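You operate a simulated robot arm through the tools that you are given. There is no shell and no other tool. Be economical: measure what you need, move in short steps, check, and stop when the job is done.

You are at the controls of a simulated robot arm. One attempt, no reset.

TASK
Heat-seal the bag marked THIN and lay it in the green tray.
Fine: set the switch to the bag's word, hold the bar down till the lamp is green, then switch off.

The check looks at the end state, three seconds after you hand in, the way a careful person would. Anything else that was tipped, shoved, dropped, spilled or broken makes it a failure. A push-on lid holds only when it is set on centred and level and pressed home; a screw cap is set on level and turned clockwise until tight.

THE ROBOT
A 7-joint arm with a two-finger parallel gripper, fixed in place. Base frame: the origin is at the foot of the arm, x ahead of it, y to its left, z up; the work surface is at about z = 0. Readings come in m, rad, newtons and seconds.
With the tool pointing down near the work surface it reaches from about 0.24 to 0.62 m from the base axis. Its first joint turns from -1.152 to 1.152 rad. Payload 2.6 kg.
The TCP is the grasp point between the finger pads, 0.03 m short of the fingertips. In the tool frame z runs along the fingers and y along their closing line. Largest opening 0.094 m; finger width 0.028, thickness 0.01; the body of the gripper, 0.05 by 0.096 m, starts 0.055 m behind the TCP.
Orientation is told as [roll, pitch, yaw] about the base's x, y, z axes, in that order, counted from this pose: with the fingers straight down and closing along the base's y, the tool's x points along the base's -x, its y along +y and its z along -z.

THE INTERFACE
- The arm moves only by the tool drive_tool. Its argument "steps" is a list of rows, each a list of 2 entries, a list of its own where there are three numbers: the shift along the base's x, y, z in units of 30 mm (1.0 is 30 mm), then the turn, a rotation vector about the base's x, y, z in units of 6 degrees (1.0 is 6 degrees). In form: [[[tx, ty, tz], [rx, ry, rz]], ...]. A call has 1 to 12 rows; each row shifts and turns the commanded pose from where the row before left it. "fingers" is the closure in counts, from 0 (fully open) to 255 (shut), set as the call begins (left out, the last holds). A call with a number of a shift or a turn outside -1 to 1 is refused whole. Rows are played at 5 a second. More than 0.05 m and 0.15 rad between two rows, or a gripper value outside its range, and nothing of the call is played. A pose out of reach is approached as far as the arm can. The call stops where the force on the tool passes 40 N (or 10 N more than at its start, if that is more) or the arm is blocked; 0.2 s more then pass. Each finger travels about 0.072 m/s and halts on what it meets, pressing with about 36 N; the grip force reading is that of the motor and also rises with nothing between the fingers. The clock runs only during rows and for 0.2 s after the last one: add rows that do not move to give the fingers time. The reply holds the time, the measured pose of the TCP, the force on the tool along the base axes, the opening and the grip force, in the units named above and with some noise.
- Cameras (640 x 400 px; columns grow to the right, rows downward): "scene" is fixed at [0.0318, 0.4217, 0.5808]; the picture's right is [-0.82, -0.57, 0.00], its down [-0.23, 0.34, -0.91] and it looks along [0.52, -0.75, -0.41] (base axes); focal length 352 px, centre (320, 200). "wrist" rides on the gripper at [-0.037, 0, -0.058] in the tool frame; the picture's right is [0.00, -1.00, 0.00], its down [0.97, 0.00, -0.24] and it looks along [0.24, 0.00, 0.97] (tool axes); focal length 218 px, centre (320, 200).
- grab_frame(camera): a new picture of that camera. The clock stands still meanwhile.
- probe_pixels(camera, pixels): for up to 12 pixels [column, row] of the newest picture of that camera ("zoom" is the newest enlarged one), the place [x, y, z] in the base frame of the surface seen there, good to about 0.002 m. The clock stands still meanwhile.
- inspect(camera, box): a new picture of the part [left, top, right, bottom] of that camera's present view, enlarged. The clock stands still meanwhile.
- hand_in(): hands the job in; it is judged then, once.

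Go step by step. Measure first, check grasps and placings, and put right what went wrong. The budget is 80 turns and 34 pictures, counting those below and the enlarged ones. Unless the task says otherwise, let go and move clear before handing in, and close with one line.

The tools are called after "Emit:" as a command line: name --argument value ..., lists and objects as JSON in quotes. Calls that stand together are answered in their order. drive_tool: Moves the arm, as the interface text tells. Its arguments: {"type":"object","properties":{"steps":{"type":"array","items":{"type":"array"}},"fingers":{"type":"number"}},"required":["steps"]} The other tools are called the same way: grab_frame (camera) takes a picture; probe_pixels (camera, pixels) gives the place of the surface under pixels of a picture; inspect (camera, box) takes an enlarged picture of a part of a camera's view; hand_in () hands the job in.

At the start:

```text
t: 0.0
ee_pos: [0.2276, -0.1879, 0.4536]
ee_rot: [0.001, -0.001, -0.002]
contact_force: [-0.8, 0.1, -0.6]
width: 0.0939
gripper_force: 0.0
```

scene: 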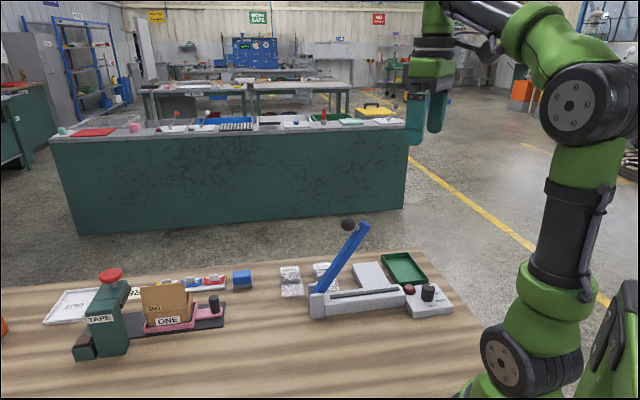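
wrist: 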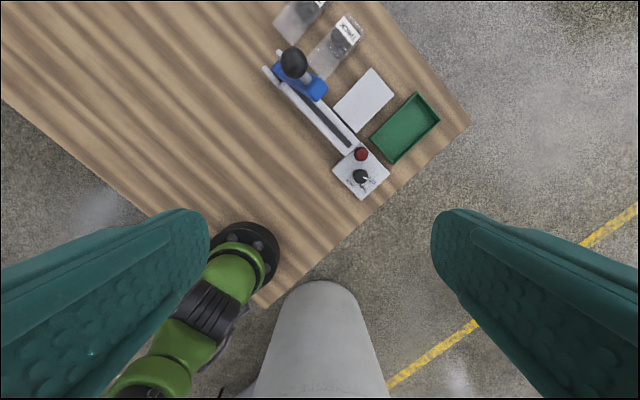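

The scene shows the sealer at (365,290) with raised blue arm, two bags at (290,280) and (325,270), green tray (405,268), knob at (428,293). I look closer at both views.

Emit:
inspect --camera "scene" --box '[260, 210, 460, 335]'

Emit:
inspect --camera "wrist" --box '[240, 0, 480, 210]'

```text
3.20 times, centred on (360, 272) of scene
```

zoom: 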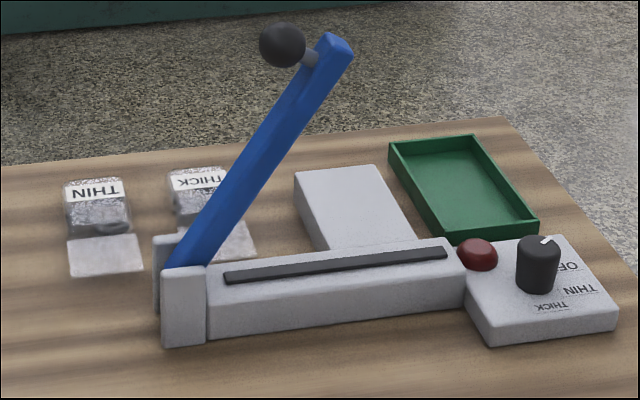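

```text
1.90 times, centred on (360, 105) of wrist
```

zoom: 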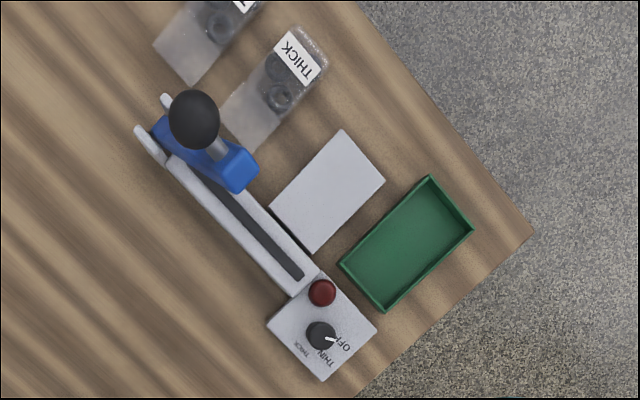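

The zoomed wrist view shows the layout clearly: knob (320,335), OFF (340,345), THIN (325,360), THICK (303,350). I probe the key points.

Emit:
probe_pixels --camera "zoom" --pixels '[[316, 330], [332, 340], [342, 346], [324, 360], [303, 351], [322, 292], [212, 165], [303, 277], [195, 115], [285, 208], [342, 132], [383, 182]]'

Emit:
probe_pixels --camera "scene" --pixels '[[290, 270], [290, 279], [292, 290], [281, 290], [303, 290], [280, 268], [300, 267], [348, 224], [362, 225], [365, 274], [404, 270], [318, 295]]'

Emit:
probe_pixels --camera "zoom" --pixels '[[270, 208], [315, 250], [430, 178], [472, 226], [383, 310], [341, 264], [405, 245], [235, 175], [180, 85], [292, 60], [245, 110], [150, 140]]'

```text
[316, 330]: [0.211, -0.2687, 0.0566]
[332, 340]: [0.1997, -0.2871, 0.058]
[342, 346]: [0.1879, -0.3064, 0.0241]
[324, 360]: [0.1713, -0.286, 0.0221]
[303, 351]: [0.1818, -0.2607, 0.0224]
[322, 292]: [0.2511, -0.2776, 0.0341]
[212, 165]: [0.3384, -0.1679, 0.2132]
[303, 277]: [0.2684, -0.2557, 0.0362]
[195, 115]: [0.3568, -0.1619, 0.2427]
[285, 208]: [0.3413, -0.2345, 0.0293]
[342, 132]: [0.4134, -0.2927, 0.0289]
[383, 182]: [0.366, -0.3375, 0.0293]
```

```text
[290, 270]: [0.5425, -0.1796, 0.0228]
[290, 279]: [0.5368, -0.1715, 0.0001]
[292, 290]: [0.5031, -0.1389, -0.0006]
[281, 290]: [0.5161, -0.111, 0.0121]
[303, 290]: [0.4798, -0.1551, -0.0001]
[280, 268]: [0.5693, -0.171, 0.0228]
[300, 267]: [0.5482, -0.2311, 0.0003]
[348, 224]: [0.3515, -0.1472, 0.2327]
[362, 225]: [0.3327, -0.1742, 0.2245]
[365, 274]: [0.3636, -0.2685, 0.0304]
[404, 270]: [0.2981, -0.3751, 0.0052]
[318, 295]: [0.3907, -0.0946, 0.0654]
```

```text
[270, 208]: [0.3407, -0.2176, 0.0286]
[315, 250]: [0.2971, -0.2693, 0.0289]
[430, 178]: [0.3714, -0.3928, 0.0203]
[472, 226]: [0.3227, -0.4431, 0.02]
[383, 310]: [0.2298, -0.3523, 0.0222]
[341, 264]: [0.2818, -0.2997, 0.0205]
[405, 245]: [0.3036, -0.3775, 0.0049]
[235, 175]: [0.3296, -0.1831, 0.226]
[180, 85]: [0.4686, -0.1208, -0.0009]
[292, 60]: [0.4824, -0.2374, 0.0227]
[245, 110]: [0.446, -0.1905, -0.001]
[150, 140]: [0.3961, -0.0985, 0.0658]
```

The bag marked THIN lies near (0.53,-0.165), with its flap toward the robot's left. I move above it with the tool turned to the sealer's axis for a close look.

Emit:
drive_tool --steps '[[[1, 0.1, 0], [0, 0, -0.76]], [[1, 0.1, 0], [0, 0, -0.76]], [[1, 0.1, 0], [0, 0, -0.76]], [[1, 0.1, 0], [0, 0, -0.76]], [[1, 0.1, 0], [0, 0, -0.76]], [[1, 0.1, -0.7], [0, 0, -0.76]], [[1, 0.1, -1], [0, 0, -0.76]], [[1, 0.1, -1], [0, 0, -0.76]], [[1, 0.1, -1], [0, 0, -0.76]], [[0, 0, -1], [0, 0, 0]], [[0, 0, -1], [0, 0, 0]], [[0, 0, 0], [0, 0, 0]]]' --fingers 0

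Emit:
grab_frame --camera "wrist"

```text
t: 2.6
ee_pos: [0.4973, -0.1596, 0.2814]
ee_rot: [0.001, 0.0, -0.717]
contact_force: [-0.1, -0.6, -0.3]
width: 0.0939
gripper_force: 0.0
```

```text
29 pictures are left
```

wrist: 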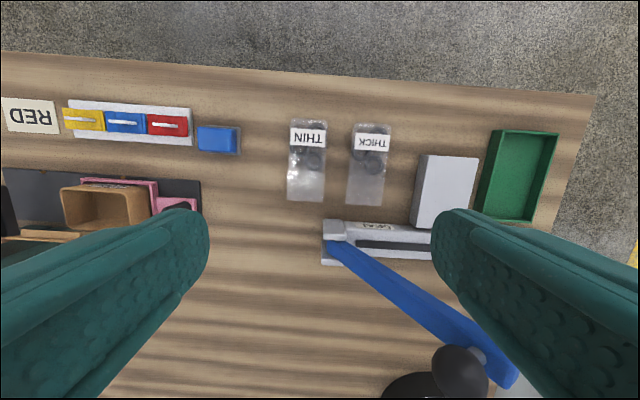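

Emit:
inspect --camera "wrist" --box '[270, 90, 490, 270]'

```text
2.22 times, centred on (380, 180) of wrist
```

zoom: 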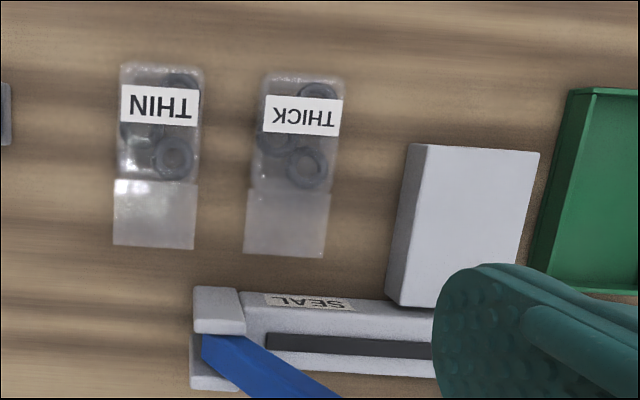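

The zoom shows the THIN bag with label (160,105), rings and a flap (155,215). I probe its corners, plus the platform and seal strip.

Emit:
probe_pixels --camera "zoom" --pixels '[[124, 68], [202, 72], [123, 120], [190, 120], [120, 176], [196, 180], [116, 242], [192, 247], [155, 210], [160, 105], [245, 318], [330, 330]]'

Emit:
probe_pixels --camera "zoom" --pixels '[[268, 334], [268, 350], [430, 345], [430, 357], [414, 146], [538, 154], [503, 255], [391, 300], [250, 180], [265, 80], [244, 250], [425, 315]]'

```text
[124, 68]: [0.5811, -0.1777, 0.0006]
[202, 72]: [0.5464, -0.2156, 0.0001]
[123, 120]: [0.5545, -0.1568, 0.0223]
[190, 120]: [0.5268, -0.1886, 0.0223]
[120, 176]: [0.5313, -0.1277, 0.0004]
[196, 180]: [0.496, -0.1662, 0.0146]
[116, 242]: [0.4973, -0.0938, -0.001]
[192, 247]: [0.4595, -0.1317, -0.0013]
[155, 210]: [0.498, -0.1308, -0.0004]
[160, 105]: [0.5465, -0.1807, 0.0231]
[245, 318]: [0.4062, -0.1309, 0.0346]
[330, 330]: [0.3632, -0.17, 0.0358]
```

```text
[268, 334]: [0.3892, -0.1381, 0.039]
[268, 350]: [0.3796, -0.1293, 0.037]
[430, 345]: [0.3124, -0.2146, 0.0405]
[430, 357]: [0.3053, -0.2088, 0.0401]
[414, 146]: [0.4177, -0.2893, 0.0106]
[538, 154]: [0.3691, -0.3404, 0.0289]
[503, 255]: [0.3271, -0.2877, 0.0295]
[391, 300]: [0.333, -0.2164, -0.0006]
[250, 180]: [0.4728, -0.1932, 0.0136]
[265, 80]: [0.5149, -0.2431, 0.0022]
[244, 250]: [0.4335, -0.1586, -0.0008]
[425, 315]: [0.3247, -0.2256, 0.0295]
```

The bag is about 0.117 × 0.05 m with its axis at -44.5°, the same as the sealer, and the pouch centre is (0.538,-0.173). I lower to just above it with the fingers partly closed, so they miss the THICK bag.

Emit:
drive_tool --steps '[[[0.68, -0.22, -0.8], [0, 0, -0.3]], [[0.68, -0.22, -0.8], [0, 0, -0.3]], [[0, 0, -1], [0, 0, 0]], [[0, 0, -1], [0, 0, 0]], [[0, 0, -1], [0, 0, 0]], [[0, 0, -1], [0, 0, 0]], [[0, 0, -0.4], [0, 0, 0]], [[0, 0, 0], [0, 0, 0]]]' --fingers 50

Emit:
grab_frame --camera "wrist"

```text
t: 4.4
ee_pos: [0.5383, -0.1733, 0.1015]
ee_rot: [0.0, -0.001, -0.78]
contact_force: [0.2, -0.4, 0.5]
width: 0.0755
gripper_force: 0.1
```

```text
27 pictures are left
```

wrist: 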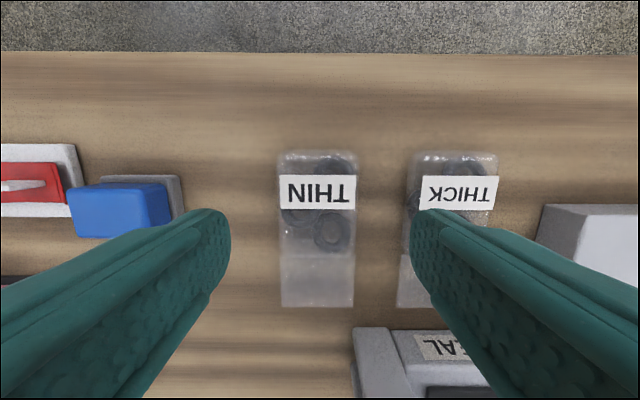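

Bag columns 280–354 sit centred between the fingers and aligned, with clearance to the blue box and THICK. I descend and close.

Emit:
drive_tool --steps '[[[0, 0, -0.8], [0, 0, 0]], [[0, 0, -0.8], [0, 0, 0]], [[0, 0, -0.62], [0, 0, 0]], [[0, 0, 0], [0, 0, 0]]]'

Emit:
drive_tool --steps '[[[0, 0, 0], [0, 0, 0]], [[0, 0, 0], [0, 0, 0]], [[0, 0, 0], [0, 0, 0]], [[0, 0, 0], [0, 0, 0]]]' --fingers 135

```text
t: 5.4
ee_pos: [0.539, -0.173, 0.0363]
ee_rot: [0.001, 0.001, -0.779]
contact_force: [-0.2, 0.1, -0.7]
width: 0.0757
gripper_force: 0.0
```

```text
t: 6.4
ee_pos: [0.5389, -0.1742, 0.036]
ee_rot: [0.0, 0.001, -0.778]
contact_force: [0.3, 1.3, 0.0]
width: 0.0547
gripper_force: 36.3
```

The grip holds at 0.0547 m width. I lift, check, and carry the bag along the sealer axis outside the bar.

Emit:
drive_tool --steps '[[[0, 0, 0.8], [0, 0, 0]], [[0, 0, 1], [0, 0, 0]], [[0, 0, 1], [0, 0, 0]], [[0, 0, 0.7], [0, 0, 0]], [[-0.96, -0.96, 0], [0, 0, 0]], [[-0.96, -0.96, 0], [0, 0, 0]], [[-0.96, -0.96, 0], [0, 0, 0]], [[-0.96, -0.96, 0], [0, 0, 0]], [[-0.96, -0.96, 0], [0, 0, 0]], [[0, 0, 0], [0, 0, 0]]]'

Emit:
grab_frame --camera "scene"

Emit:
grab_frame --camera "wrist"

```text
t: 8.6
ee_pos: [0.3951, -0.3175, 0.142]
ee_rot: [0.0, 0.002, -0.778]
contact_force: [-0.6, -0.1, -0.8]
width: 0.0546
gripper_force: 36.6
```

```text
26 pictures are left
```

scene: 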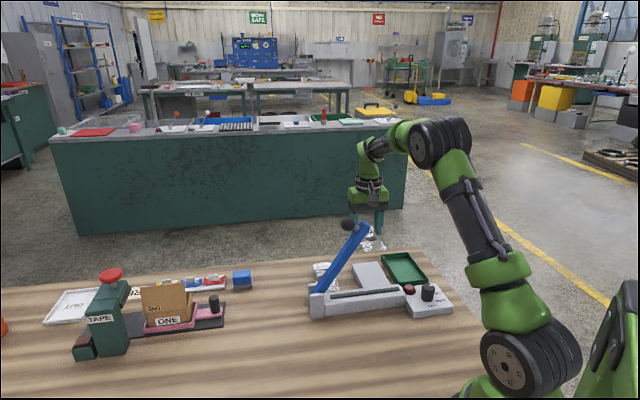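

```text
25 pictures are left
```

wrist: 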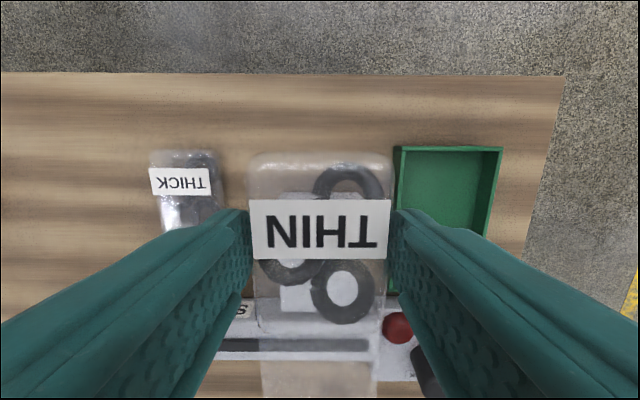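

The bag hangs level in the grip. I move inward along -n so the flap crosses the strip, and stop a bit above the platform to check.

Emit:
drive_tool --steps '[[[-0.81, 0.81, 0], [0, 0, 0]], [[-0.81, 0.81, 0], [0, 0, 0]], [[0, 0, -0.9], [0, 0, 0]], [[0, 0, -0.9], [0, 0, 0]], [[0, 0, 0], [0, 0, 0]]]'

Emit:
inspect --camera "scene" --box '[290, 200, 470, 330]'

Emit:
grab_frame --camera "wrist"

```text
t: 9.8
ee_pos: [0.3466, -0.2692, 0.0862]
ee_rot: [0.0, 0.0, -0.778]
contact_force: [-0.1, 0.6, -0.1]
width: 0.0547
gripper_force: 36.2
```

```text
3.08 times, centred on (380, 265) of scene
```

zoom: 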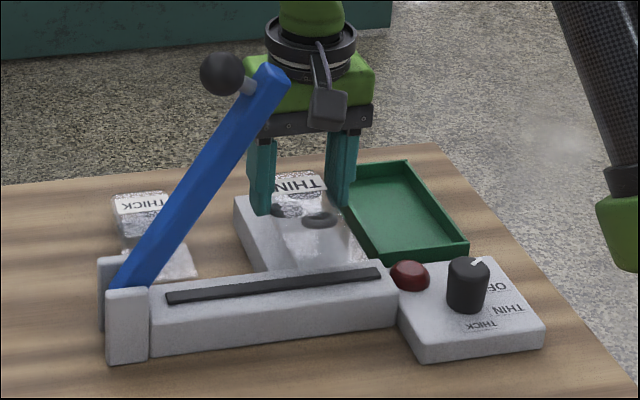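

```text
23 pictures are left
```

wrist: 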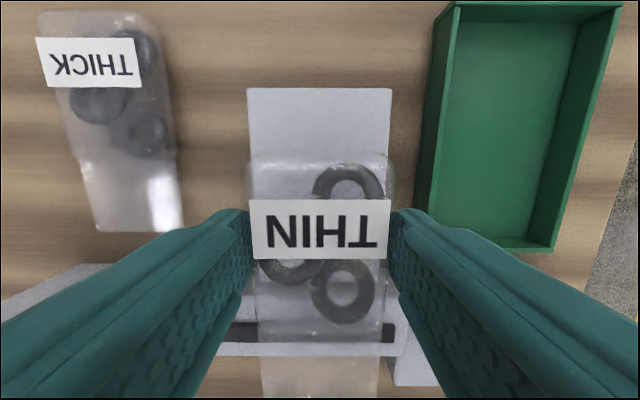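

The bag is centred over the platform (columns 250–388 vs 248–391). I lower it onto the surface.

Emit:
drive_tool --steps '[[[0, 0, -0.35], [0, 0, 0]], [[0, 0, -0.33], [0, 0, 0]], [[0, 0, 0], [0, 0, 0]]]'

Emit:
inspect --camera "scene" --box '[320, 230, 440, 310]'

```text
t: 10.6
ee_pos: [0.347, -0.2698, 0.0673]
ee_rot: [-0.001, 0.001, -0.779]
contact_force: [-0.5, 0.1, -1.1]
width: 0.0546
gripper_force: 35.9
```

```text
5.00 times, centred on (380, 270) of scene
```

zoom: 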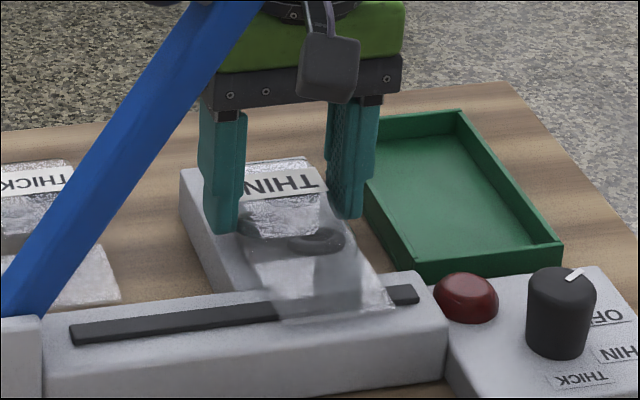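

The flap's edge (340,318) reaches just past the strip. I settle it 2 mm further and release.

Emit:
drive_tool --steps '[[[0, 0, -0.07], [0, 0, 0]], [[0, 0, 0], [0, 0, 0]]]'

Emit:
drive_tool --steps '[[[0, 0, 0], [0, 0, 0]], [[0, 0, 0], [0, 0, 0]], [[0, 0, 0], [0, 0, 0]]]' --fingers 60

Emit:
inspect --camera "scene" --box '[320, 230, 440, 310]'

```text
t: 11.2
ee_pos: [0.3467, -0.2693, 0.0656]
ee_rot: [-0.001, -0.001, -0.781]
contact_force: [-2.3, -0.6, 7.6]
width: 0.0551
gripper_force: 36.0
```

```text
t: 12.0
ee_pos: [0.3458, -0.2701, 0.0643]
ee_rot: [0.001, 0.0, -0.779]
contact_force: [-0.9, -0.3, -0.7]
width: 0.0717
gripper_force: 0.1
```

```text
5.00 times, centred on (380, 270) of scene
```

zoom: 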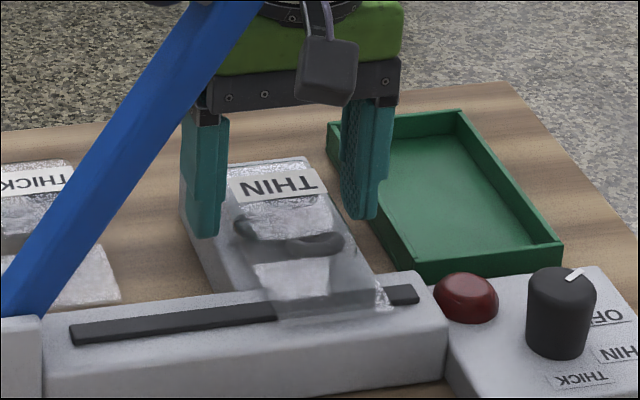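

The bag rests flat with the flap over the strip. I rise straight up and go above the switch.

Emit:
drive_tool --steps '[[[0, 0, 0.5], [0, 0, 0]], [[0, 0, 1], [0, 0, 0]], [[0, 0, 1], [0, 0, 0]], [[0, 0, 1], [0, 0, 0]], [[0, 0, 0.5], [0, 0, 0]], [[-0.9, -0.4, 0], [0, 0, 0]], [[-0.9, -0.3, 0], [0, 0, 0]], [[-1, 0, 0], [0, 0, 0]], [[-0.95, 0.2, 0], [0, 0, 0]], [[-0.95, 0.25, 0], [0, 0, 0]], [[0, 0, 0], [0, 0, 0]]]'

Emit:
grab_frame --camera "wrist"

```text
t: 14.4
ee_pos: [0.2056, -0.2759, 0.1853]
ee_rot: [0.001, 0.0, -0.779]
contact_force: [-0.3, 0.2, 0.1]
width: 0.0721
gripper_force: 0.0
```

```text
20 pictures are left
```

wrist: 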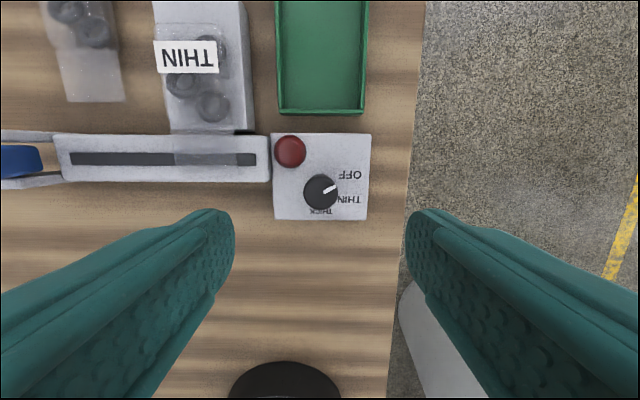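

The switch is visible at (320,192), its pointer at OFF. I zoom in on it.

Emit:
inspect --camera "wrist" --box '[265, 130, 375, 225]'

Emit:
probe_pixels --camera "wrist" --pixels '[[319, 192], [308, 184], [335, 187], [350, 176], [350, 200], [321, 211], [312, 199], [329, 203], [290, 151]]'

```text
4.21 times, centred on (320, 178) of wrist
```

zoom: 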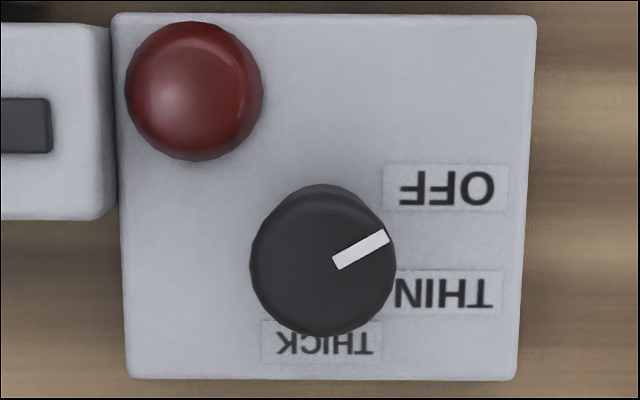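

```text
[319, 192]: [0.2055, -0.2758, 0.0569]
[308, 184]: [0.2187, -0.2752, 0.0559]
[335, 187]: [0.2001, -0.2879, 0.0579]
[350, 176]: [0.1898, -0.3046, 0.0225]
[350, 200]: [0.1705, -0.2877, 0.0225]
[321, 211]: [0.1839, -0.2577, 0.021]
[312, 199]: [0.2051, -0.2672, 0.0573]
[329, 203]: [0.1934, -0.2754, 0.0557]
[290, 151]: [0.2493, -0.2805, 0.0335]
```

The knob centre is (0.205,-0.2765), top z 0.057, pointer ≈ -110°; THIN is about 45–50° clockwise. I descend over it gripping the top (clear of the lamp) and close.

Emit:
drive_tool --steps '[[[0, 0, -1], [0, 0, 0]], [[0, 0, -1], [0, 0, 0]], [[0, 0, -1], [0, 0, 0]], [[0, 0, -0.8], [0, 0, 0]], [[0, 0, 0], [0, 0, 0]]]'

Emit:
drive_tool --steps '[[[0, 0, 0], [0, 0, 0]], [[0, 0, 0], [0, 0, 0]], [[0, 0, 0], [0, 0, 0]], [[0, 0, 0], [0, 0, 0]]]' --fingers 200

```text
t: 15.6
ee_pos: [0.2073, -0.2767, 0.0709]
ee_rot: [0.0, -0.001, -0.779]
contact_force: [0.0, 0.4, 0.1]
width: 0.0719
gripper_force: 0.0
```

```text
t: 16.6
ee_pos: [0.2072, -0.2781, 0.0713]
ee_rot: [0.001, 0.0, -0.782]
contact_force: [0.0, -3.1, -5.9]
width: 0.0315
gripper_force: 44.7
```

Gripped at 0.0315 m, the knob's diameter. I turn clockwise 48° in small rows.

Emit:
drive_tool --steps '[[[0, 0, 0], [0, 0, -1]], [[0, 0, 0], [0, 0, -1]], [[0, 0, 0], [0, 0, -1]], [[0, 0, 0], [0, 0, -1]], [[0, 0, 0], [0, 0, -1]], [[0, 0, 0], [0, 0, -1]], [[0, 0, 0], [0, 0, -1]], [[0, 0, 0], [0, 0, -1]], [[0, 0, 0], [0, 0, 0]]]'

Emit:
inspect --camera "scene" --box '[390, 265, 470, 325]'

```text
t: 18.6
ee_pos: [0.2029, -0.2791, 0.0721]
ee_rot: [-0.006, -0.005, -1.62]
contact_force: [-29.7, -15.6, 2.4]
width: 0.0314
gripper_force: 45.4
```

```text
6.67 times, centred on (430, 295) of scene
```

zoom: 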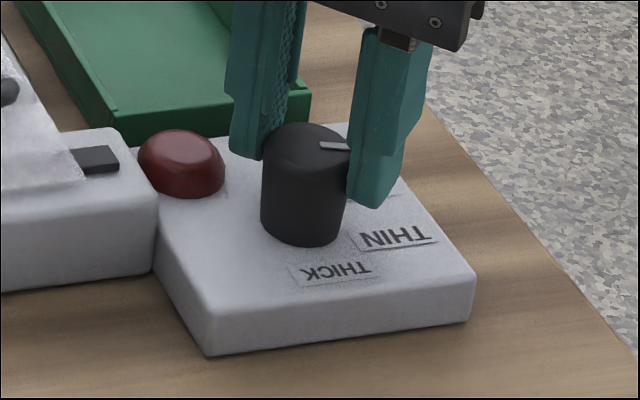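

The pointer now aims right (348,146), close to THIN; there is a side load from a small off-centre grip. I release and rise to check from the wrist.

Emit:
drive_tool --steps '[[[0, 0, 0], [0, 0, 0]], [[0, 0, 0], [0, 0, 0]], [[0, 0, 0], [0, 0, 0]]]' --fingers 90

Emit:
drive_tool --steps '[[[0, 0, 0.7], [0, 0, 0]], [[0, 0, 1], [0, 0, 0]], [[0, 0, 1], [0, 0, 0]], [[0, 0, 1], [0, 0, 0]], [[0, 0, 0], [0, 0, 0]]]'

Emit:
inspect --camera "wrist" --box '[250, 110, 390, 230]'

```text
t: 19.4
ee_pos: [0.2067, -0.2765, 0.0711]
ee_rot: [0.0, -0.002, -1.618]
contact_force: [-0.8, -0.1, -0.1]
width: 0.0608
gripper_force: 0.1
```

```text
t: 20.6
ee_pos: [0.2055, -0.2757, 0.1833]
ee_rot: [0.001, 0.0, -1.617]
contact_force: [0.2, 0.4, 0.3]
width: 0.0606
gripper_force: 0.1
```

```text
3.33 times, centred on (320, 170) of wrist
```

zoom: 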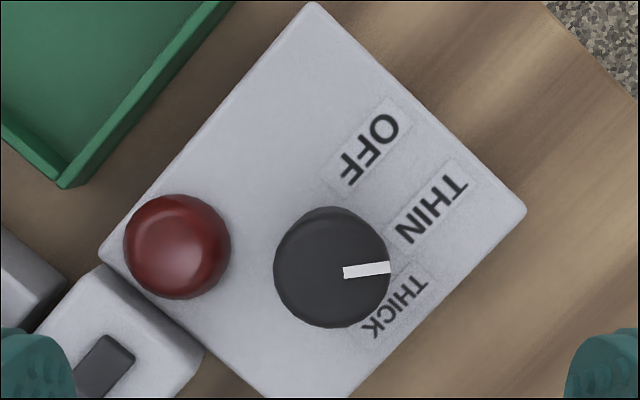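

The pointer lies at about (345,271)→(388,267). I probe it and the labels to judge the world angles.

Emit:
probe_pixels --camera "zoom" --pixels '[[347, 272], [386, 268], [331, 267], [278, 267], [330, 210], [330, 324], [370, 148], [430, 208], [393, 307], [180, 245], [315, 4], [523, 210]]'

```text
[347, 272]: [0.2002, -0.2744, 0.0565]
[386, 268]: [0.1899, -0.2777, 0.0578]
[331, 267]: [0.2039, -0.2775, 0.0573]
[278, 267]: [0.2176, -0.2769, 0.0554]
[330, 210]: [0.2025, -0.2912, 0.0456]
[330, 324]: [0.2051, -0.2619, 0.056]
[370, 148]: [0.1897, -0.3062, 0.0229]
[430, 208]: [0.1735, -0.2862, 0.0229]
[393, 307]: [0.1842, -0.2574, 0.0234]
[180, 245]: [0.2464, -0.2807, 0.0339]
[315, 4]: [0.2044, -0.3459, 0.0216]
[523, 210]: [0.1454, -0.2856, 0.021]
```

OFF→THIN pointer travel of about 69° fits the label layout (the knob snapped into its detent), so it is on THIN and THICK would be another 70° on. Next I rise, turn to yaw +45° so the fingers close across the bar plane, and go above the black ball at about (0.361,-0.160,0.226).

Emit:
drive_tool --steps '[[[0, 0, 1], [0, 0, 1]], [[0, 0, 1], [0, 0, 1]], [[0, 0, 1], [0, 0, 1]], [[0, 0, 1], [0, 0, 1]], [[0, 0, 0.8], [0, 0, 1]], [[0, 0, 0], [0, 0, 1]], [[0, 0, 0], [0, 0, 1]], [[0, 0, 0], [0, 0, 1]], [[0, 0, 0], [0, 0, 1]], [[0, 0, 0], [0, 0, 1]], [[0, 0, 0], [0, 0, 1]], [[0, 0, 0], [0, 0, 1]]]' --fingers 55

Emit:
drive_tool --steps '[[[0.5, 0.3, 0], [0, 0, 1]], [[0.5, 0.4, 0], [0, 0, 1]], [[0.5, 0.4, 0], [0, 0, 1]], [[0.5, 0.4, 0], [0, 0, 1]], [[0.5, 0.4, 0], [0, 0, 1]], [[0.5, 0.4, 0], [0, 0, 1]], [[0.5, 0.4, 0], [0, 0, 1]], [[0.5, 0.4, 0], [0, 0, 1]], [[0.5, 0.4, 0], [0, 0, 1]], [[0.5, 0.36, 0], [0, 0, 1]], [[0.18, 0, 0], [0, 0, 0.95]], [[0, 0, 0], [0, 0, 0]]]'

Emit:
grab_frame --camera "wrist"

```text
t: 23.2
ee_pos: [0.205, -0.2755, 0.3259]
ee_rot: [0.0, 0.0, -0.357]
contact_force: [-0.4, 0.6, -0.9]
width: 0.0736
gripper_force: 0.0
```

```text
t: 25.8
ee_pos: [0.3612, -0.1609, 0.3264]
ee_rot: [0.0, 0.002, 0.786]
contact_force: [0.1, 0.0, -1.5]
width: 0.0738
gripper_force: 0.1
```

```text
16 pictures are left
```

wrist: 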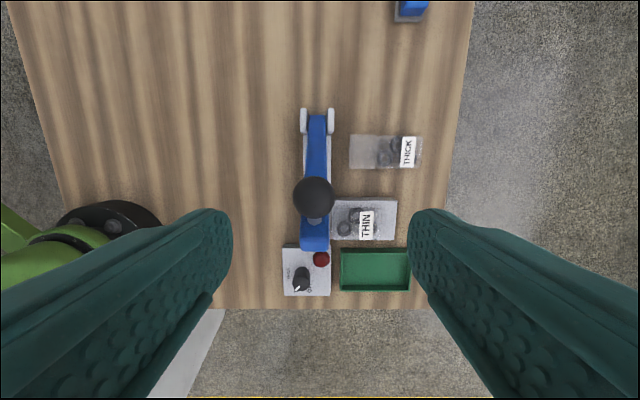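

The ball is at (314,197) under the gripper. I probe it and the bar for exact alignment.

Emit:
probe_pixels --camera "wrist" --pixels '[[314, 190], [296, 197], [332, 197], [314, 212], [314, 180], [315, 240], [303, 245], [328, 245], [317, 120], [309, 150], [325, 150], [317, 160]]'

Emit:
inspect --camera "wrist" --box '[260, 90, 420, 300]'

```text
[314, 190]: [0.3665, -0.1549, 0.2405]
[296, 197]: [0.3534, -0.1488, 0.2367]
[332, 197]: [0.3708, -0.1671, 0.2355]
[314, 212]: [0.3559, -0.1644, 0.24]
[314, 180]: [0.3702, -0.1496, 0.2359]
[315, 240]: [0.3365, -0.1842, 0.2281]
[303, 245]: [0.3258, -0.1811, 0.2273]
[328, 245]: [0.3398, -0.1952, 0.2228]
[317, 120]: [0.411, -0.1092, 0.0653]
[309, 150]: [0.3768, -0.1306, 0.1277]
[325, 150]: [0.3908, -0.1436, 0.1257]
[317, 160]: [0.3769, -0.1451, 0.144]
```

```text
1.90 times, centred on (340, 195) of wrist
```

zoom: 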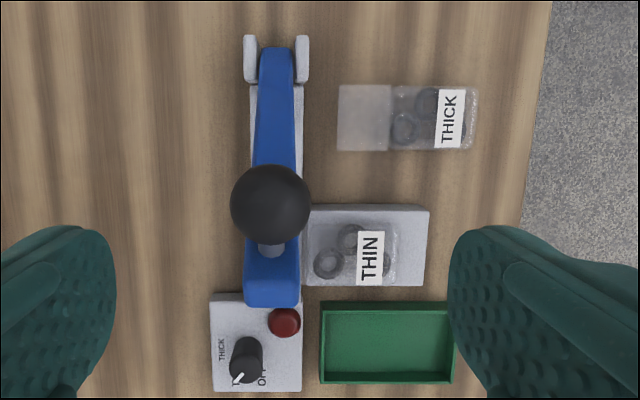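

The ball centre is n=0.3677, w=0.144 (x 0.362, y -0.158), z≈0.226, and the bar is 0.02 wide so the fingers straddle it. I descend and pinch the ball.

Emit:
drive_tool --steps '[[[0.02, 0.09, -0.9], [0, 0, 0]], [[0, 0, -0.9], [0, 0, 0]], [[0, 0, -1], [0, 0, 0]], [[0, 0, 0], [0, 0, 0]]]'

Emit:
drive_tool --steps '[[[0, 0, 0], [0, 0, 0]], [[0, 0, 0], [0, 0, 0]], [[0, 0, 0], [0, 0, 0]], [[0, 0, 0], [0, 0, 0]]]' --fingers 180

Emit:
inspect --camera "scene" --box '[290, 170, 470, 330]'

```text
t: 26.8
ee_pos: [0.3615, -0.1563, 0.2424]
ee_rot: [0.001, 0.0, 0.785]
contact_force: [0.6, 0.1, 0.7]
width: 0.0738
gripper_force: 0.1
```

```text
t: 27.8
ee_pos: [0.3605, -0.1557, 0.2425]
ee_rot: [0.002, 0.001, 0.785]
contact_force: [-12.0, 6.7, 2.8]
width: 0.031
gripper_force: 44.9
```

```text
2.50 times, centred on (380, 250) of scene
```

zoom: 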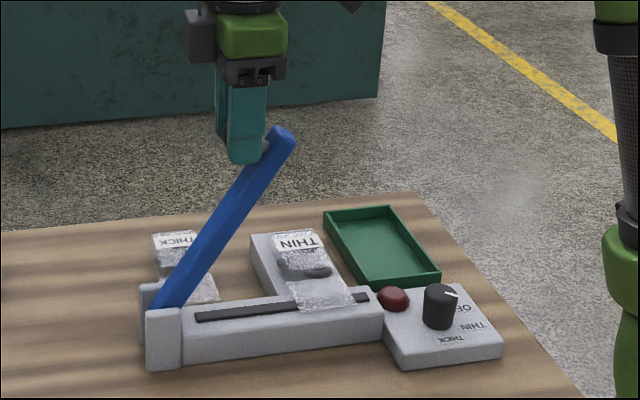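

The ball is pinched (width 0.031). Before pressing, I verify the switch pointer from the scene side.

Emit:
inspect --camera "scene" --box '[395, 270, 465, 320]'

```text
8.00 times, centred on (430, 295) of scene
```

zoom: 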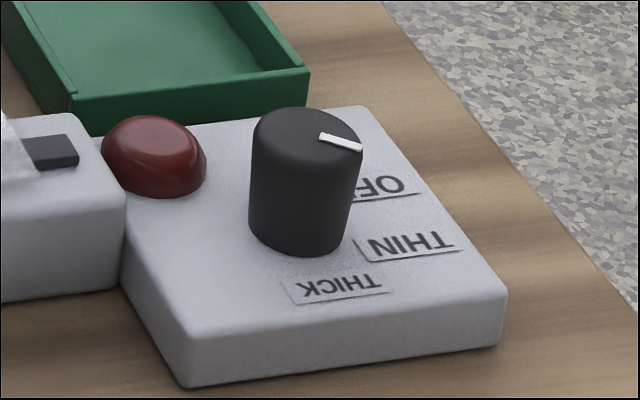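

The pointer sits toward THIN. I start bringing the bar down along its arc, checking forces after the first rows.

Emit:
drive_tool --steps '[[[-0.404, -0.404, -0.248], [0, 0, 0]], [[-0.385, -0.385, -0.304], [0, 0, 0]], [[-0.362, -0.362, -0.356], [0, 0, 0]]]'

```text
t: 28.6
ee_pos: [0.3263, -0.19, 0.2128]
ee_rot: [0.009, -0.002, 0.784]
contact_force: [-12.6, 22.3, 4.3]
width: 0.0311
gripper_force: 45.3
```

Forces stay moderate, mostly sideways (-n), so I relieve that by 2 mm and continue the arc.

Emit:
drive_tool --steps '[[[-0.375, -0.295, -0.405], [0, 0, 0]], [[-0.305, -0.305, -0.451], [0, 0, 0]], [[-0.271, -0.271, -0.491], [0, 0, 0]]]'

```text
t: 29.4
ee_pos: [0.2986, -0.2179, 0.1732]
ee_rot: [0.002, 0.0, 0.783]
contact_force: [-4.3, 15.3, 5.1]
width: 0.0312
gripper_force: 45.1
```

Emit:
drive_tool --steps '[[[-0.236, -0.236, -0.526], [0, 0, 0]], [[-0.198, -0.198, -0.557], [0, 0, 0]], [[-0.157, -0.157, -0.582], [0, 0, 0]]]'

Emit:
inspect --camera "scene" --box '[300, 210, 460, 325]'

```text
t: 30.2
ee_pos: [0.2807, -0.2377, 0.1248]
ee_rot: [0.001, 0.002, 0.785]
contact_force: [-10.6, 6.2, 3.6]
width: 0.0343
gripper_force: 6.2
```

```text
3.48 times, centred on (380, 268) of scene
```

zoom: 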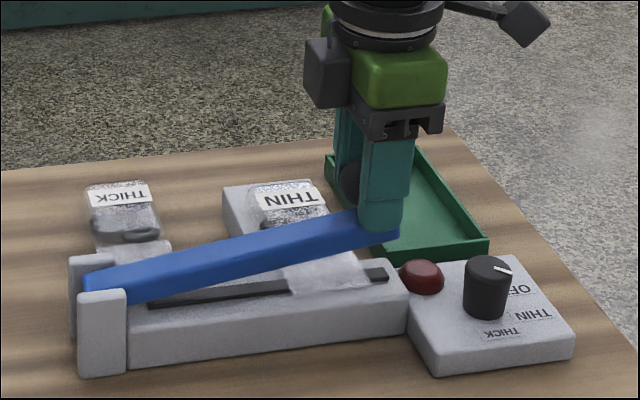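

The ball (348,180) has slid to the hinge-side edge of the fingers. I probe it to recentre.

Emit:
probe_pixels --camera "zoom" --pixels '[[348, 180], [346, 165], [348, 195], [380, 190], [350, 222], [200, 255], [330, 268], [395, 238]]'

Emit:
grab_frame --camera "wrist"

```text
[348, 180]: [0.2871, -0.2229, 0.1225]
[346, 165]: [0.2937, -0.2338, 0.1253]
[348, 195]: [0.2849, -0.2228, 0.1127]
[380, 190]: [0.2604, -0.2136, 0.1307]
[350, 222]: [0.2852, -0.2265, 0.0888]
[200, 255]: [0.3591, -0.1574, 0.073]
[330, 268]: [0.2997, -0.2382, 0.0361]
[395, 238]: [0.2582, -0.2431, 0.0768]
```

```text
11 pictures are left
```

wrist: 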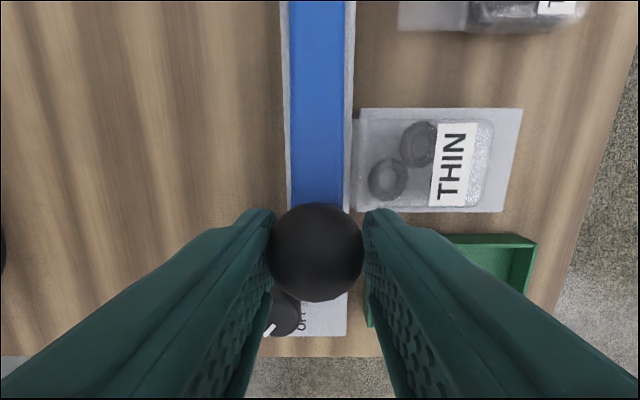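

The ball centre is about (0.296,-0.236,0.116), 12 mm hinge-ward of the TCP. I open slightly, shift by that, and re-pinch.

Emit:
drive_tool --steps '[[[0, 0, 0], [0, 0, 0]], [[0, 0, 0], [0, 0, 0]], [[0.28, 0.28, 0], [0, 0, 0]], [[0, 0, 0], [0, 0, 0]]]' --fingers 125

Emit:
grab_frame --camera "wrist"

```text
t: 30.9
ee_pos: [0.2806, -0.2405, 0.1271]
ee_rot: [-0.008, 0.007, 0.777]
contact_force: [-5.3, -1.0, 5.6]
width: 0.0479
gripper_force: 0.0
stopped in row 3: the force on the tool passed its limit (the readings are from after the stop); the commanded pose is now the measured one
```

```text
10 pictures are left
```

wrist: 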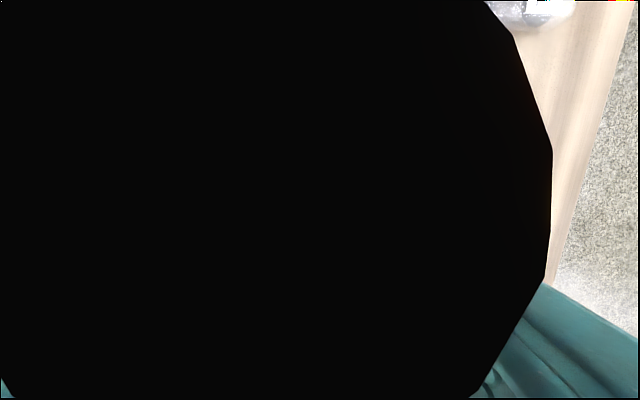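

The bar is sprung: on opening it rose and the ball now rests near the camera. I look from the scene.

Emit:
inspect --camera "scene" --box '[300, 170, 460, 325]'

```text
2.58 times, centred on (380, 248) of scene
```

zoom: 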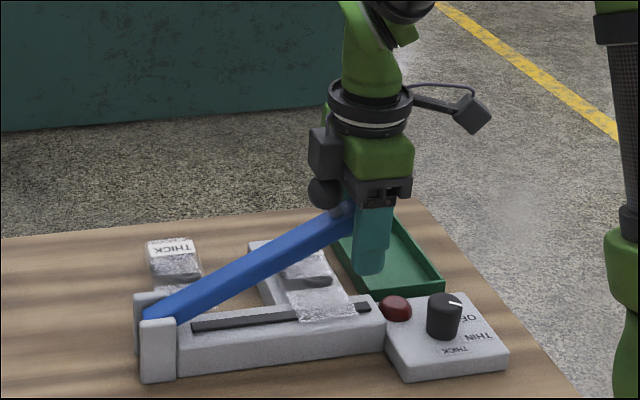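

The bar tip is under the palm, with the ball on the hinge side. I rise slowly so the bar follows up to its stop and clears.

Emit:
drive_tool --steps '[[[-0.1, -0.1, 0.4], [0, 0, 0]], [[-0.1, -0.1, 0.4], [0, 0, 0]], [[0, 0, 0.5], [0, 0, 0]], [[0, 0, 0.5], [0, 0, 0]], [[0, 0, 0.5], [0, 0, 0]], [[0, 0, 0.6], [0, 0, 0]], [[0, 0, 0.7], [0, 0, 0]], [[0, 0, 0.8], [0, 0, 0]], [[0, 0, 0.8], [0, 0, 0]], [[0, 0, 0.8], [0, 0, 0]], [[0, 0, 0.5], [0, 0, 0]]]' --fingers 60

Emit:
grab_frame --camera "scene"

```text
t: 33.3
ee_pos: [0.276, -0.246, 0.3237]
ee_rot: [-0.008, 0.007, 0.778]
contact_force: [0.3, 1.1, -0.5]
width: 0.0718
gripper_force: 0.2
```

```text
8 pictures are left
```

scene: 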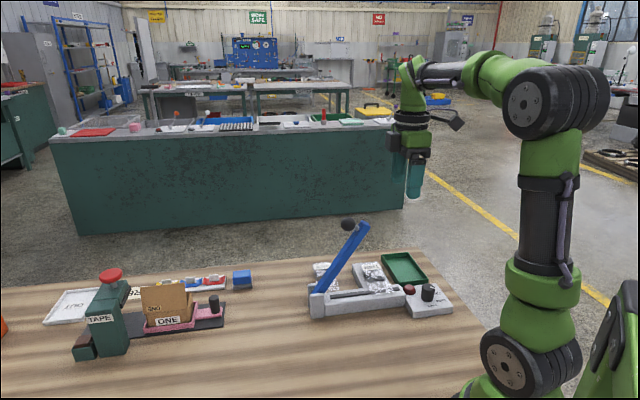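

The bar is back at its start (ball (348,224)) and nothing else moved. I return above the ball and pinch it again, slightly deeper.

Emit:
drive_tool --steps '[[[0.7, 0.74, 0], [0.076, -0.067, 0.08]], [[0.71, 0.74, 0], [0, 0, 0]], [[0.71, 0.74, 0], [0, 0, 0]], [[0.71, 0.737, 0], [0, 0, 0]], [[0, 0, -0.9], [0, 0, 0]], [[0, 0, -1], [0, 0, 0]], [[0, 0, -1.0], [0, 0, 0]], [[0, 0, 0], [0, 0, 0]]]'

Emit:
drive_tool --steps '[[[0, 0, 0], [0, 0, 0]], [[0, 0, 0], [0, 0, 0]], [[0, 0, 0], [0, 0, 0]], [[0, 0, 0], [0, 0, 0]]]' --fingers 200

```text
t: 35.1
ee_pos: [0.3596, -0.1567, 0.2319]
ee_rot: [-0.007, -0.006, 0.786]
contact_force: [-0.1, 0.5, 0.4]
width: 0.0717
gripper_force: 0.0
```

```text
t: 36.1
ee_pos: [0.3593, -0.1555, 0.2344]
ee_rot: [-0.005, -0.006, 0.782]
contact_force: [-14.4, 9.0, 3.6]
width: 0.0312
gripper_force: 45.1
```

Pinched again. I follow a refitted arc (pivot w 0.217, z 0.058, r 0.184), in small pieces.

Emit:
drive_tool --steps '[[[-0.422, -0.352, -0.27], [0, 0, 0]], [[-0.366, -0.366, -0.323], [0, 0, 0]], [[-0.341, -0.341, -0.372], [0, 0, 0]], [[-0.314, -0.314, -0.419], [0, 0, 0]]]'

Emit:
drive_tool --steps '[[[-0.282, -0.282, -0.461], [0, 0, 0]], [[-0.249, -0.249, -0.498], [0, 0, 0]], [[-0.213, -0.213, -0.531], [0, 0, 0]]]'

```text
t: 37.1
ee_pos: [0.3165, -0.2, 0.193]
ee_rot: [-0.011, -0.004, 0.784]
contact_force: [-1.4, -2.9, 12.2]
width: 0.0312
gripper_force: 45.4
```

```text
t: 37.9
ee_pos: [0.2942, -0.2217, 0.1502]
ee_rot: [-0.01, -0.004, 0.784]
contact_force: [-0.9, -13.6, 15.5]
width: 0.0309
gripper_force: 44.9
```

Grip is steady (0.0309), with spring force about 15 N. I continue to the bottom.

Emit:
drive_tool --steps '[[[-0.2, -0.2, -0.558], [0, 0, 0]], [[-0.15, -0.15, -0.58], [0, 0, 0]]]'

Emit:
inspect --camera "scene" --box '[300, 210, 460, 325]'

```text
t: 38.5
ee_pos: [0.2835, -0.2323, 0.1146]
ee_rot: [-0.01, -0.002, 0.788]
contact_force: [6.5, -14.4, 5.4]
width: 0.0319
gripper_force: 28.0
```

```text
3.48 times, centred on (380, 268) of scene
```

zoom: 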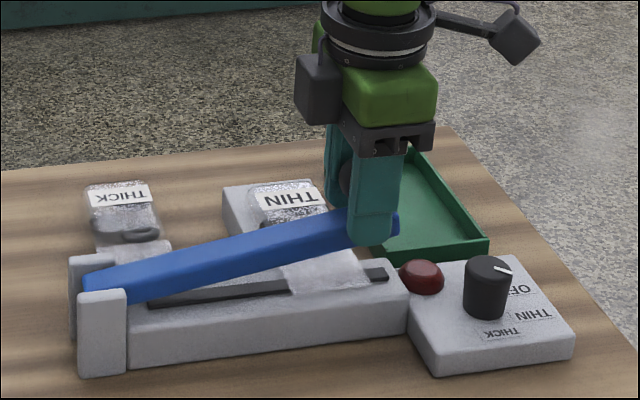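

The ball is slipping upward in the pinch, so pushing from above with closed fingertips will be surer. First I lead the bar back up its arc and release at the top.

Emit:
drive_tool --steps '[[[0.15, 0.15, 0.58], [0, 0, 0]], [[0.2, 0.2, 0.558], [0, 0, 0]], [[0.213, 0.213, 0.531], [0, 0, 0]], [[0.249, 0.249, 0.498], [0, 0, 0]], [[0.282, 0.282, 0.461], [0, 0, 0]], [[0.314, 0.314, 0.419], [0, 0, 0]], [[0.341, 0.341, 0.372], [0, 0, 0]], [[0.366, 0.366, 0.323], [0, 0, 0]], [[0.33, 0.33, 0.2], [0, 0, 0]]]'

Emit:
drive_tool --steps '[[[0, 0, 0], [0, 0, 0]], [[0, 0, 0], [0, 0, 0]], [[0, 0, 0.8], [0, 0, 0]], [[0, 0, 1], [0, 0, 0]], [[0, 0, 1], [0, 0, 0]], [[0, 0, 0], [0, 0, 0]]]' --fingers 60

```text
t: 40.5
ee_pos: [0.3571, -0.1579, 0.2327]
ee_rot: [-0.011, -0.004, 0.784]
contact_force: [5.3, -12.9, -4.0]
width: 0.0316
gripper_force: 45.3
```

```text
t: 41.9
ee_pos: [0.3589, -0.1566, 0.319]
ee_rot: [-0.007, -0.004, 0.784]
contact_force: [0.9, 0.8, 0.0]
width: 0.0722
gripper_force: 0.0
```

Released at the top. I close the fingers and touch down on top of the ball (expected contact TCP z≈0.273).

Emit:
drive_tool --steps '[[[0.1, 0.08, 0], [0.06, 0.03, 0]], [[0, 0, 0], [0, 0, 0]], [[0, 0, 0], [0, 0, 0]], [[0, 0, -0.6], [0, 0, 0]], [[0, 0, -0.6], [0, 0, 0]], [[0, 0, -0.4], [0, 0, 0]], [[0, 0, 0], [0, 0, 0]]]' --fingers 255

```text
t: 43.6
ee_pos: [0.3594, -0.1575, 0.2718]
ee_rot: [-0.009, -0.009, 0.78]
contact_force: [-2.1, 0.4, 3.0]
width: 0.0
gripper_force: 32.7
stopped in row 7: the force on the tool passed its limit (the readings are from after the stop); the commanded pose is now the measured one
```

Contact at z 0.272 as expected. I push down following the arc.

Emit:
drive_tool --steps '[[[-0.2, -0.2, -0.15], [0, 0, 0]], [[-0.2, -0.2, -0.17], [0, 0, 0]], [[-0.19, -0.19, -0.17], [0, 0, 0]], [[-0.18, -0.18, -0.17], [0, 0, 0]]]'

```text
t: 44.6
ee_pos: [0.3382, -0.1791, 0.2506]
ee_rot: [-0.004, -0.009, 0.783]
contact_force: [-2.1, -2.9, 7.1]
width: 0.0003
gripper_force: 33.5
```

7 N contact; the ball leads slightly, so I catch up in -w while continuing down.

Emit:
drive_tool --steps '[[[-0.19, -0.19, -0.12], [0, 0, 0]], [[-0.18, -0.18, -0.15], [0, 0, 0]], [[-0.18, -0.18, -0.17], [0, 0, 0]]]'

Emit:
inspect --camera "scene" --box '[300, 190, 460, 325]'

```text
t: 45.4
ee_pos: [0.3227, -0.1985, 0.2391]
ee_rot: [-0.011, -0.01, 0.781]
contact_force: [0.2, -0.3, 1.6]
width: 0.0002
gripper_force: 32.5
```

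```text
2.96 times, centred on (380, 258) of scene
```

zoom: 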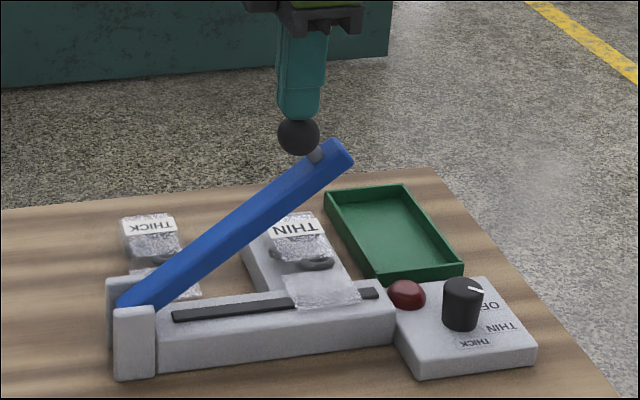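

The fingertip is centred over the ball (298,137). I continue along the arc.

Emit:
drive_tool --steps '[[[-0.21, -0.165, -0.32], [0, 0, 0]], [[-0.186, -0.186, -0.31], [0, 0, 0]], [[-0.15, -0.15, -0.31], [0, 0, 0]], [[-0.15, -0.15, -0.31], [0, 0, 0]], [[-0.123, -0.123, -0.333], [0, 0, 0]], [[-0.123, -0.123, -0.333], [0, 0, 0]]]'

```text
t: 46.8
ee_pos: [0.2921, -0.2247, 0.181]
ee_rot: [-0.009, -0.009, 0.781]
contact_force: [-0.5, 0.9, 1.2]
width: 0.0
gripper_force: 32.8
```

On track (z 0.181, w 0.048), though contact force is light. I go on to the bottom until force builds.

Emit:
drive_tool --steps '[[[-0.093, -0.093, -0.35], [0, 0, 0]], [[-0.093, -0.093, -0.35], [0, 0, 0]], [[-0.06, -0.06, -0.36], [0, 0, 0]]]'

Emit:
inspect --camera "scene" --box '[300, 200, 460, 325]'

```text
t: 47.6
ee_pos: [0.2846, -0.2313, 0.1507]
ee_rot: [-0.009, -0.007, 0.78]
contact_force: [-0.7, -0.7, 2.9]
width: 0.0
gripper_force: 33.1
```

```text
3.20 times, centred on (380, 262) of scene
```

zoom: 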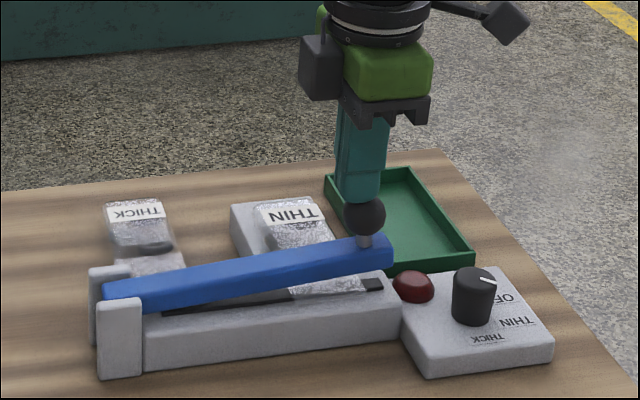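

The bar is nearly closed with the ball well centred. I press down till force rises.

Emit:
drive_tool --steps '[[[-0.05, -0.05, -0.3], [0, 0, 0]], [[-0.05, -0.05, -0.3], [0, 0, 0]]]'

Emit:
drive_tool --steps '[[[0, 0, -0.1], [0, 0, 0]], [[0, 0, -0.05], [0, 0, 0]]]'

```text
t: 48.2
ee_pos: [0.2821, -0.2339, 0.1335]
ee_rot: [-0.012, -0.011, 0.779]
contact_force: [-11.1, 7.7, 33.2]
width: 0.0
gripper_force: 33.0
```

```text
t: 48.5
ee_pos: [0.2821, -0.2342, 0.1346]
ee_rot: [-0.013, -0.011, 0.777]
contact_force: [-3.9, 4.2, 13.5]
width: 0.0
gripper_force: 33.1
stopped in row 1: the force on the tool passed its limit (the readings are from after the stop); the commanded pose is now the measured one
```

The bar hit its stop (33 N at z 0.1335). I press lightly back to about 25 N and hold, then check the lamp.

Emit:
drive_tool --steps '[[[0, 0, -0.03], [0, 0, 0]], [[0, 0, 0], [0, 0, 0]], [[0, 0, 0], [0, 0, 0]], [[0, 0, 0], [0, 0, 0]], [[0, 0, 0], [0, 0, 0]], [[0, 0, 0], [0, 0, 0]], [[0, 0, 0], [0, 0, 0]], [[0, 0, 0], [0, 0, 0]]]'

Emit:
inspect --camera "scene" --box '[320, 220, 460, 325]'

```text
t: 49.5
ee_pos: [0.2822, -0.235, 0.1341]
ee_rot: [-0.013, -0.014, 0.778]
contact_force: [-4.0, 3.1, 10.3]
width: 0.0003
gripper_force: 33.5
stopped in row 5: the force on the tool passed its limit (the readings are from after the stop); the commanded pose is now the measured one
```

```text
3.81 times, centred on (390, 272) of scene
```

zoom: 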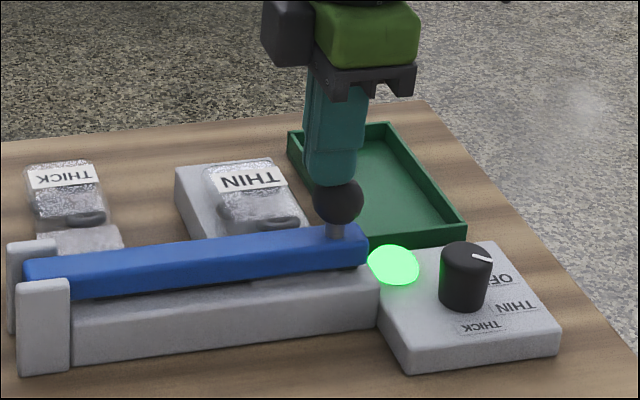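

The lamp is green. I let the bar rise under the fingertips along the arc.

Emit:
drive_tool --steps '[[[0.06, 0.06, 0.5], [0, 0, 0]], [[0.13, 0.13, 0.6], [0, 0, 0]], [[0.18, 0.18, 0.68], [0, 0, 0]], [[0.245, 0.245, 0.66], [0, 0, 0]], [[0.3, 0.3, 0.62], [0, 0, 0]], [[0.36, 0.36, 0.58], [0, 0, 0]], [[0.37, 0.37, 0.5], [0, 0, 0]], [[0.37, 0.37, 0.45], [0, 0, 0]], [[0.38, 0.38, 0.4], [0, 0, 0]], [[0.38, 0.38, 0.4], [0, 0, 0]], [[0, 0, 0.7], [0, 0, 0]], [[0, 0, 0.8], [0, 0, 0]]]'

```text
t: 52.1
ee_pos: [0.3657, -0.1517, 0.3403]
ee_rot: [-0.012, -0.011, 0.778]
contact_force: [-0.2, 0.1, -0.1]
width: 0.0
gripper_force: 33.3
```

Clear above the bar. Now I go back to the switch at yaw -45°, opening the fingers on the way.

Emit:
drive_tool --steps '[[[-0.448, -0.347, 0], [0.115, 0.105, -1]], [[-0.448, -0.347, 0], [0, 0, -1]], [[-0.448, -0.347, 0], [0, 0, -1]], [[-0.448, -0.347, 0], [0, 0, -1]], [[-0.448, -0.347, 0], [0, 0, -1]], [[-0.448, -0.347, 0], [0, 0, -1]], [[-0.448, -0.347, 0], [0, 0, -1]], [[-0.448, -0.347, 0], [0, 0, -1]], [[-0.448, -0.347, 0], [0, 0, -1]], [[-0.448, -0.347, 0], [0, 0, -1]], [[-0.448, -0.347, 0], [0, 0, -1]], [[-0.448, -0.347, 0], [0, 0, -1]]]' --fingers 90

Emit:
drive_tool --steps '[[[0, 0, -1], [0, 0, -1]], [[0, 0, -1], [0, 0, -1]], [[0, 0, -1], [0, 0, -0.9]], [[0, 0, -1], [0, 0, 0]], [[0, 0, -1], [0, 0, 0]], [[0, 0, -1], [0, 0, 0]], [[0, 0, -1], [0, 0, 0]], [[0, 0, -0.5], [0, 0, 0]], [[0, 0, 0], [0, 0, 0]]]'

```text
t: 54.7
ee_pos: [0.2041, -0.274, 0.3407]
ee_rot: [0.003, -0.009, -0.481]
contact_force: [0.7, 0.7, 0.0]
width: 0.0608
gripper_force: 0.0
```

```text
t: 56.7
ee_pos: [0.2036, -0.2757, 0.1141]
ee_rot: [0.004, -0.011, -0.784]
contact_force: [0.1, -0.5, 0.3]
width: 0.0608
gripper_force: 0.0
```

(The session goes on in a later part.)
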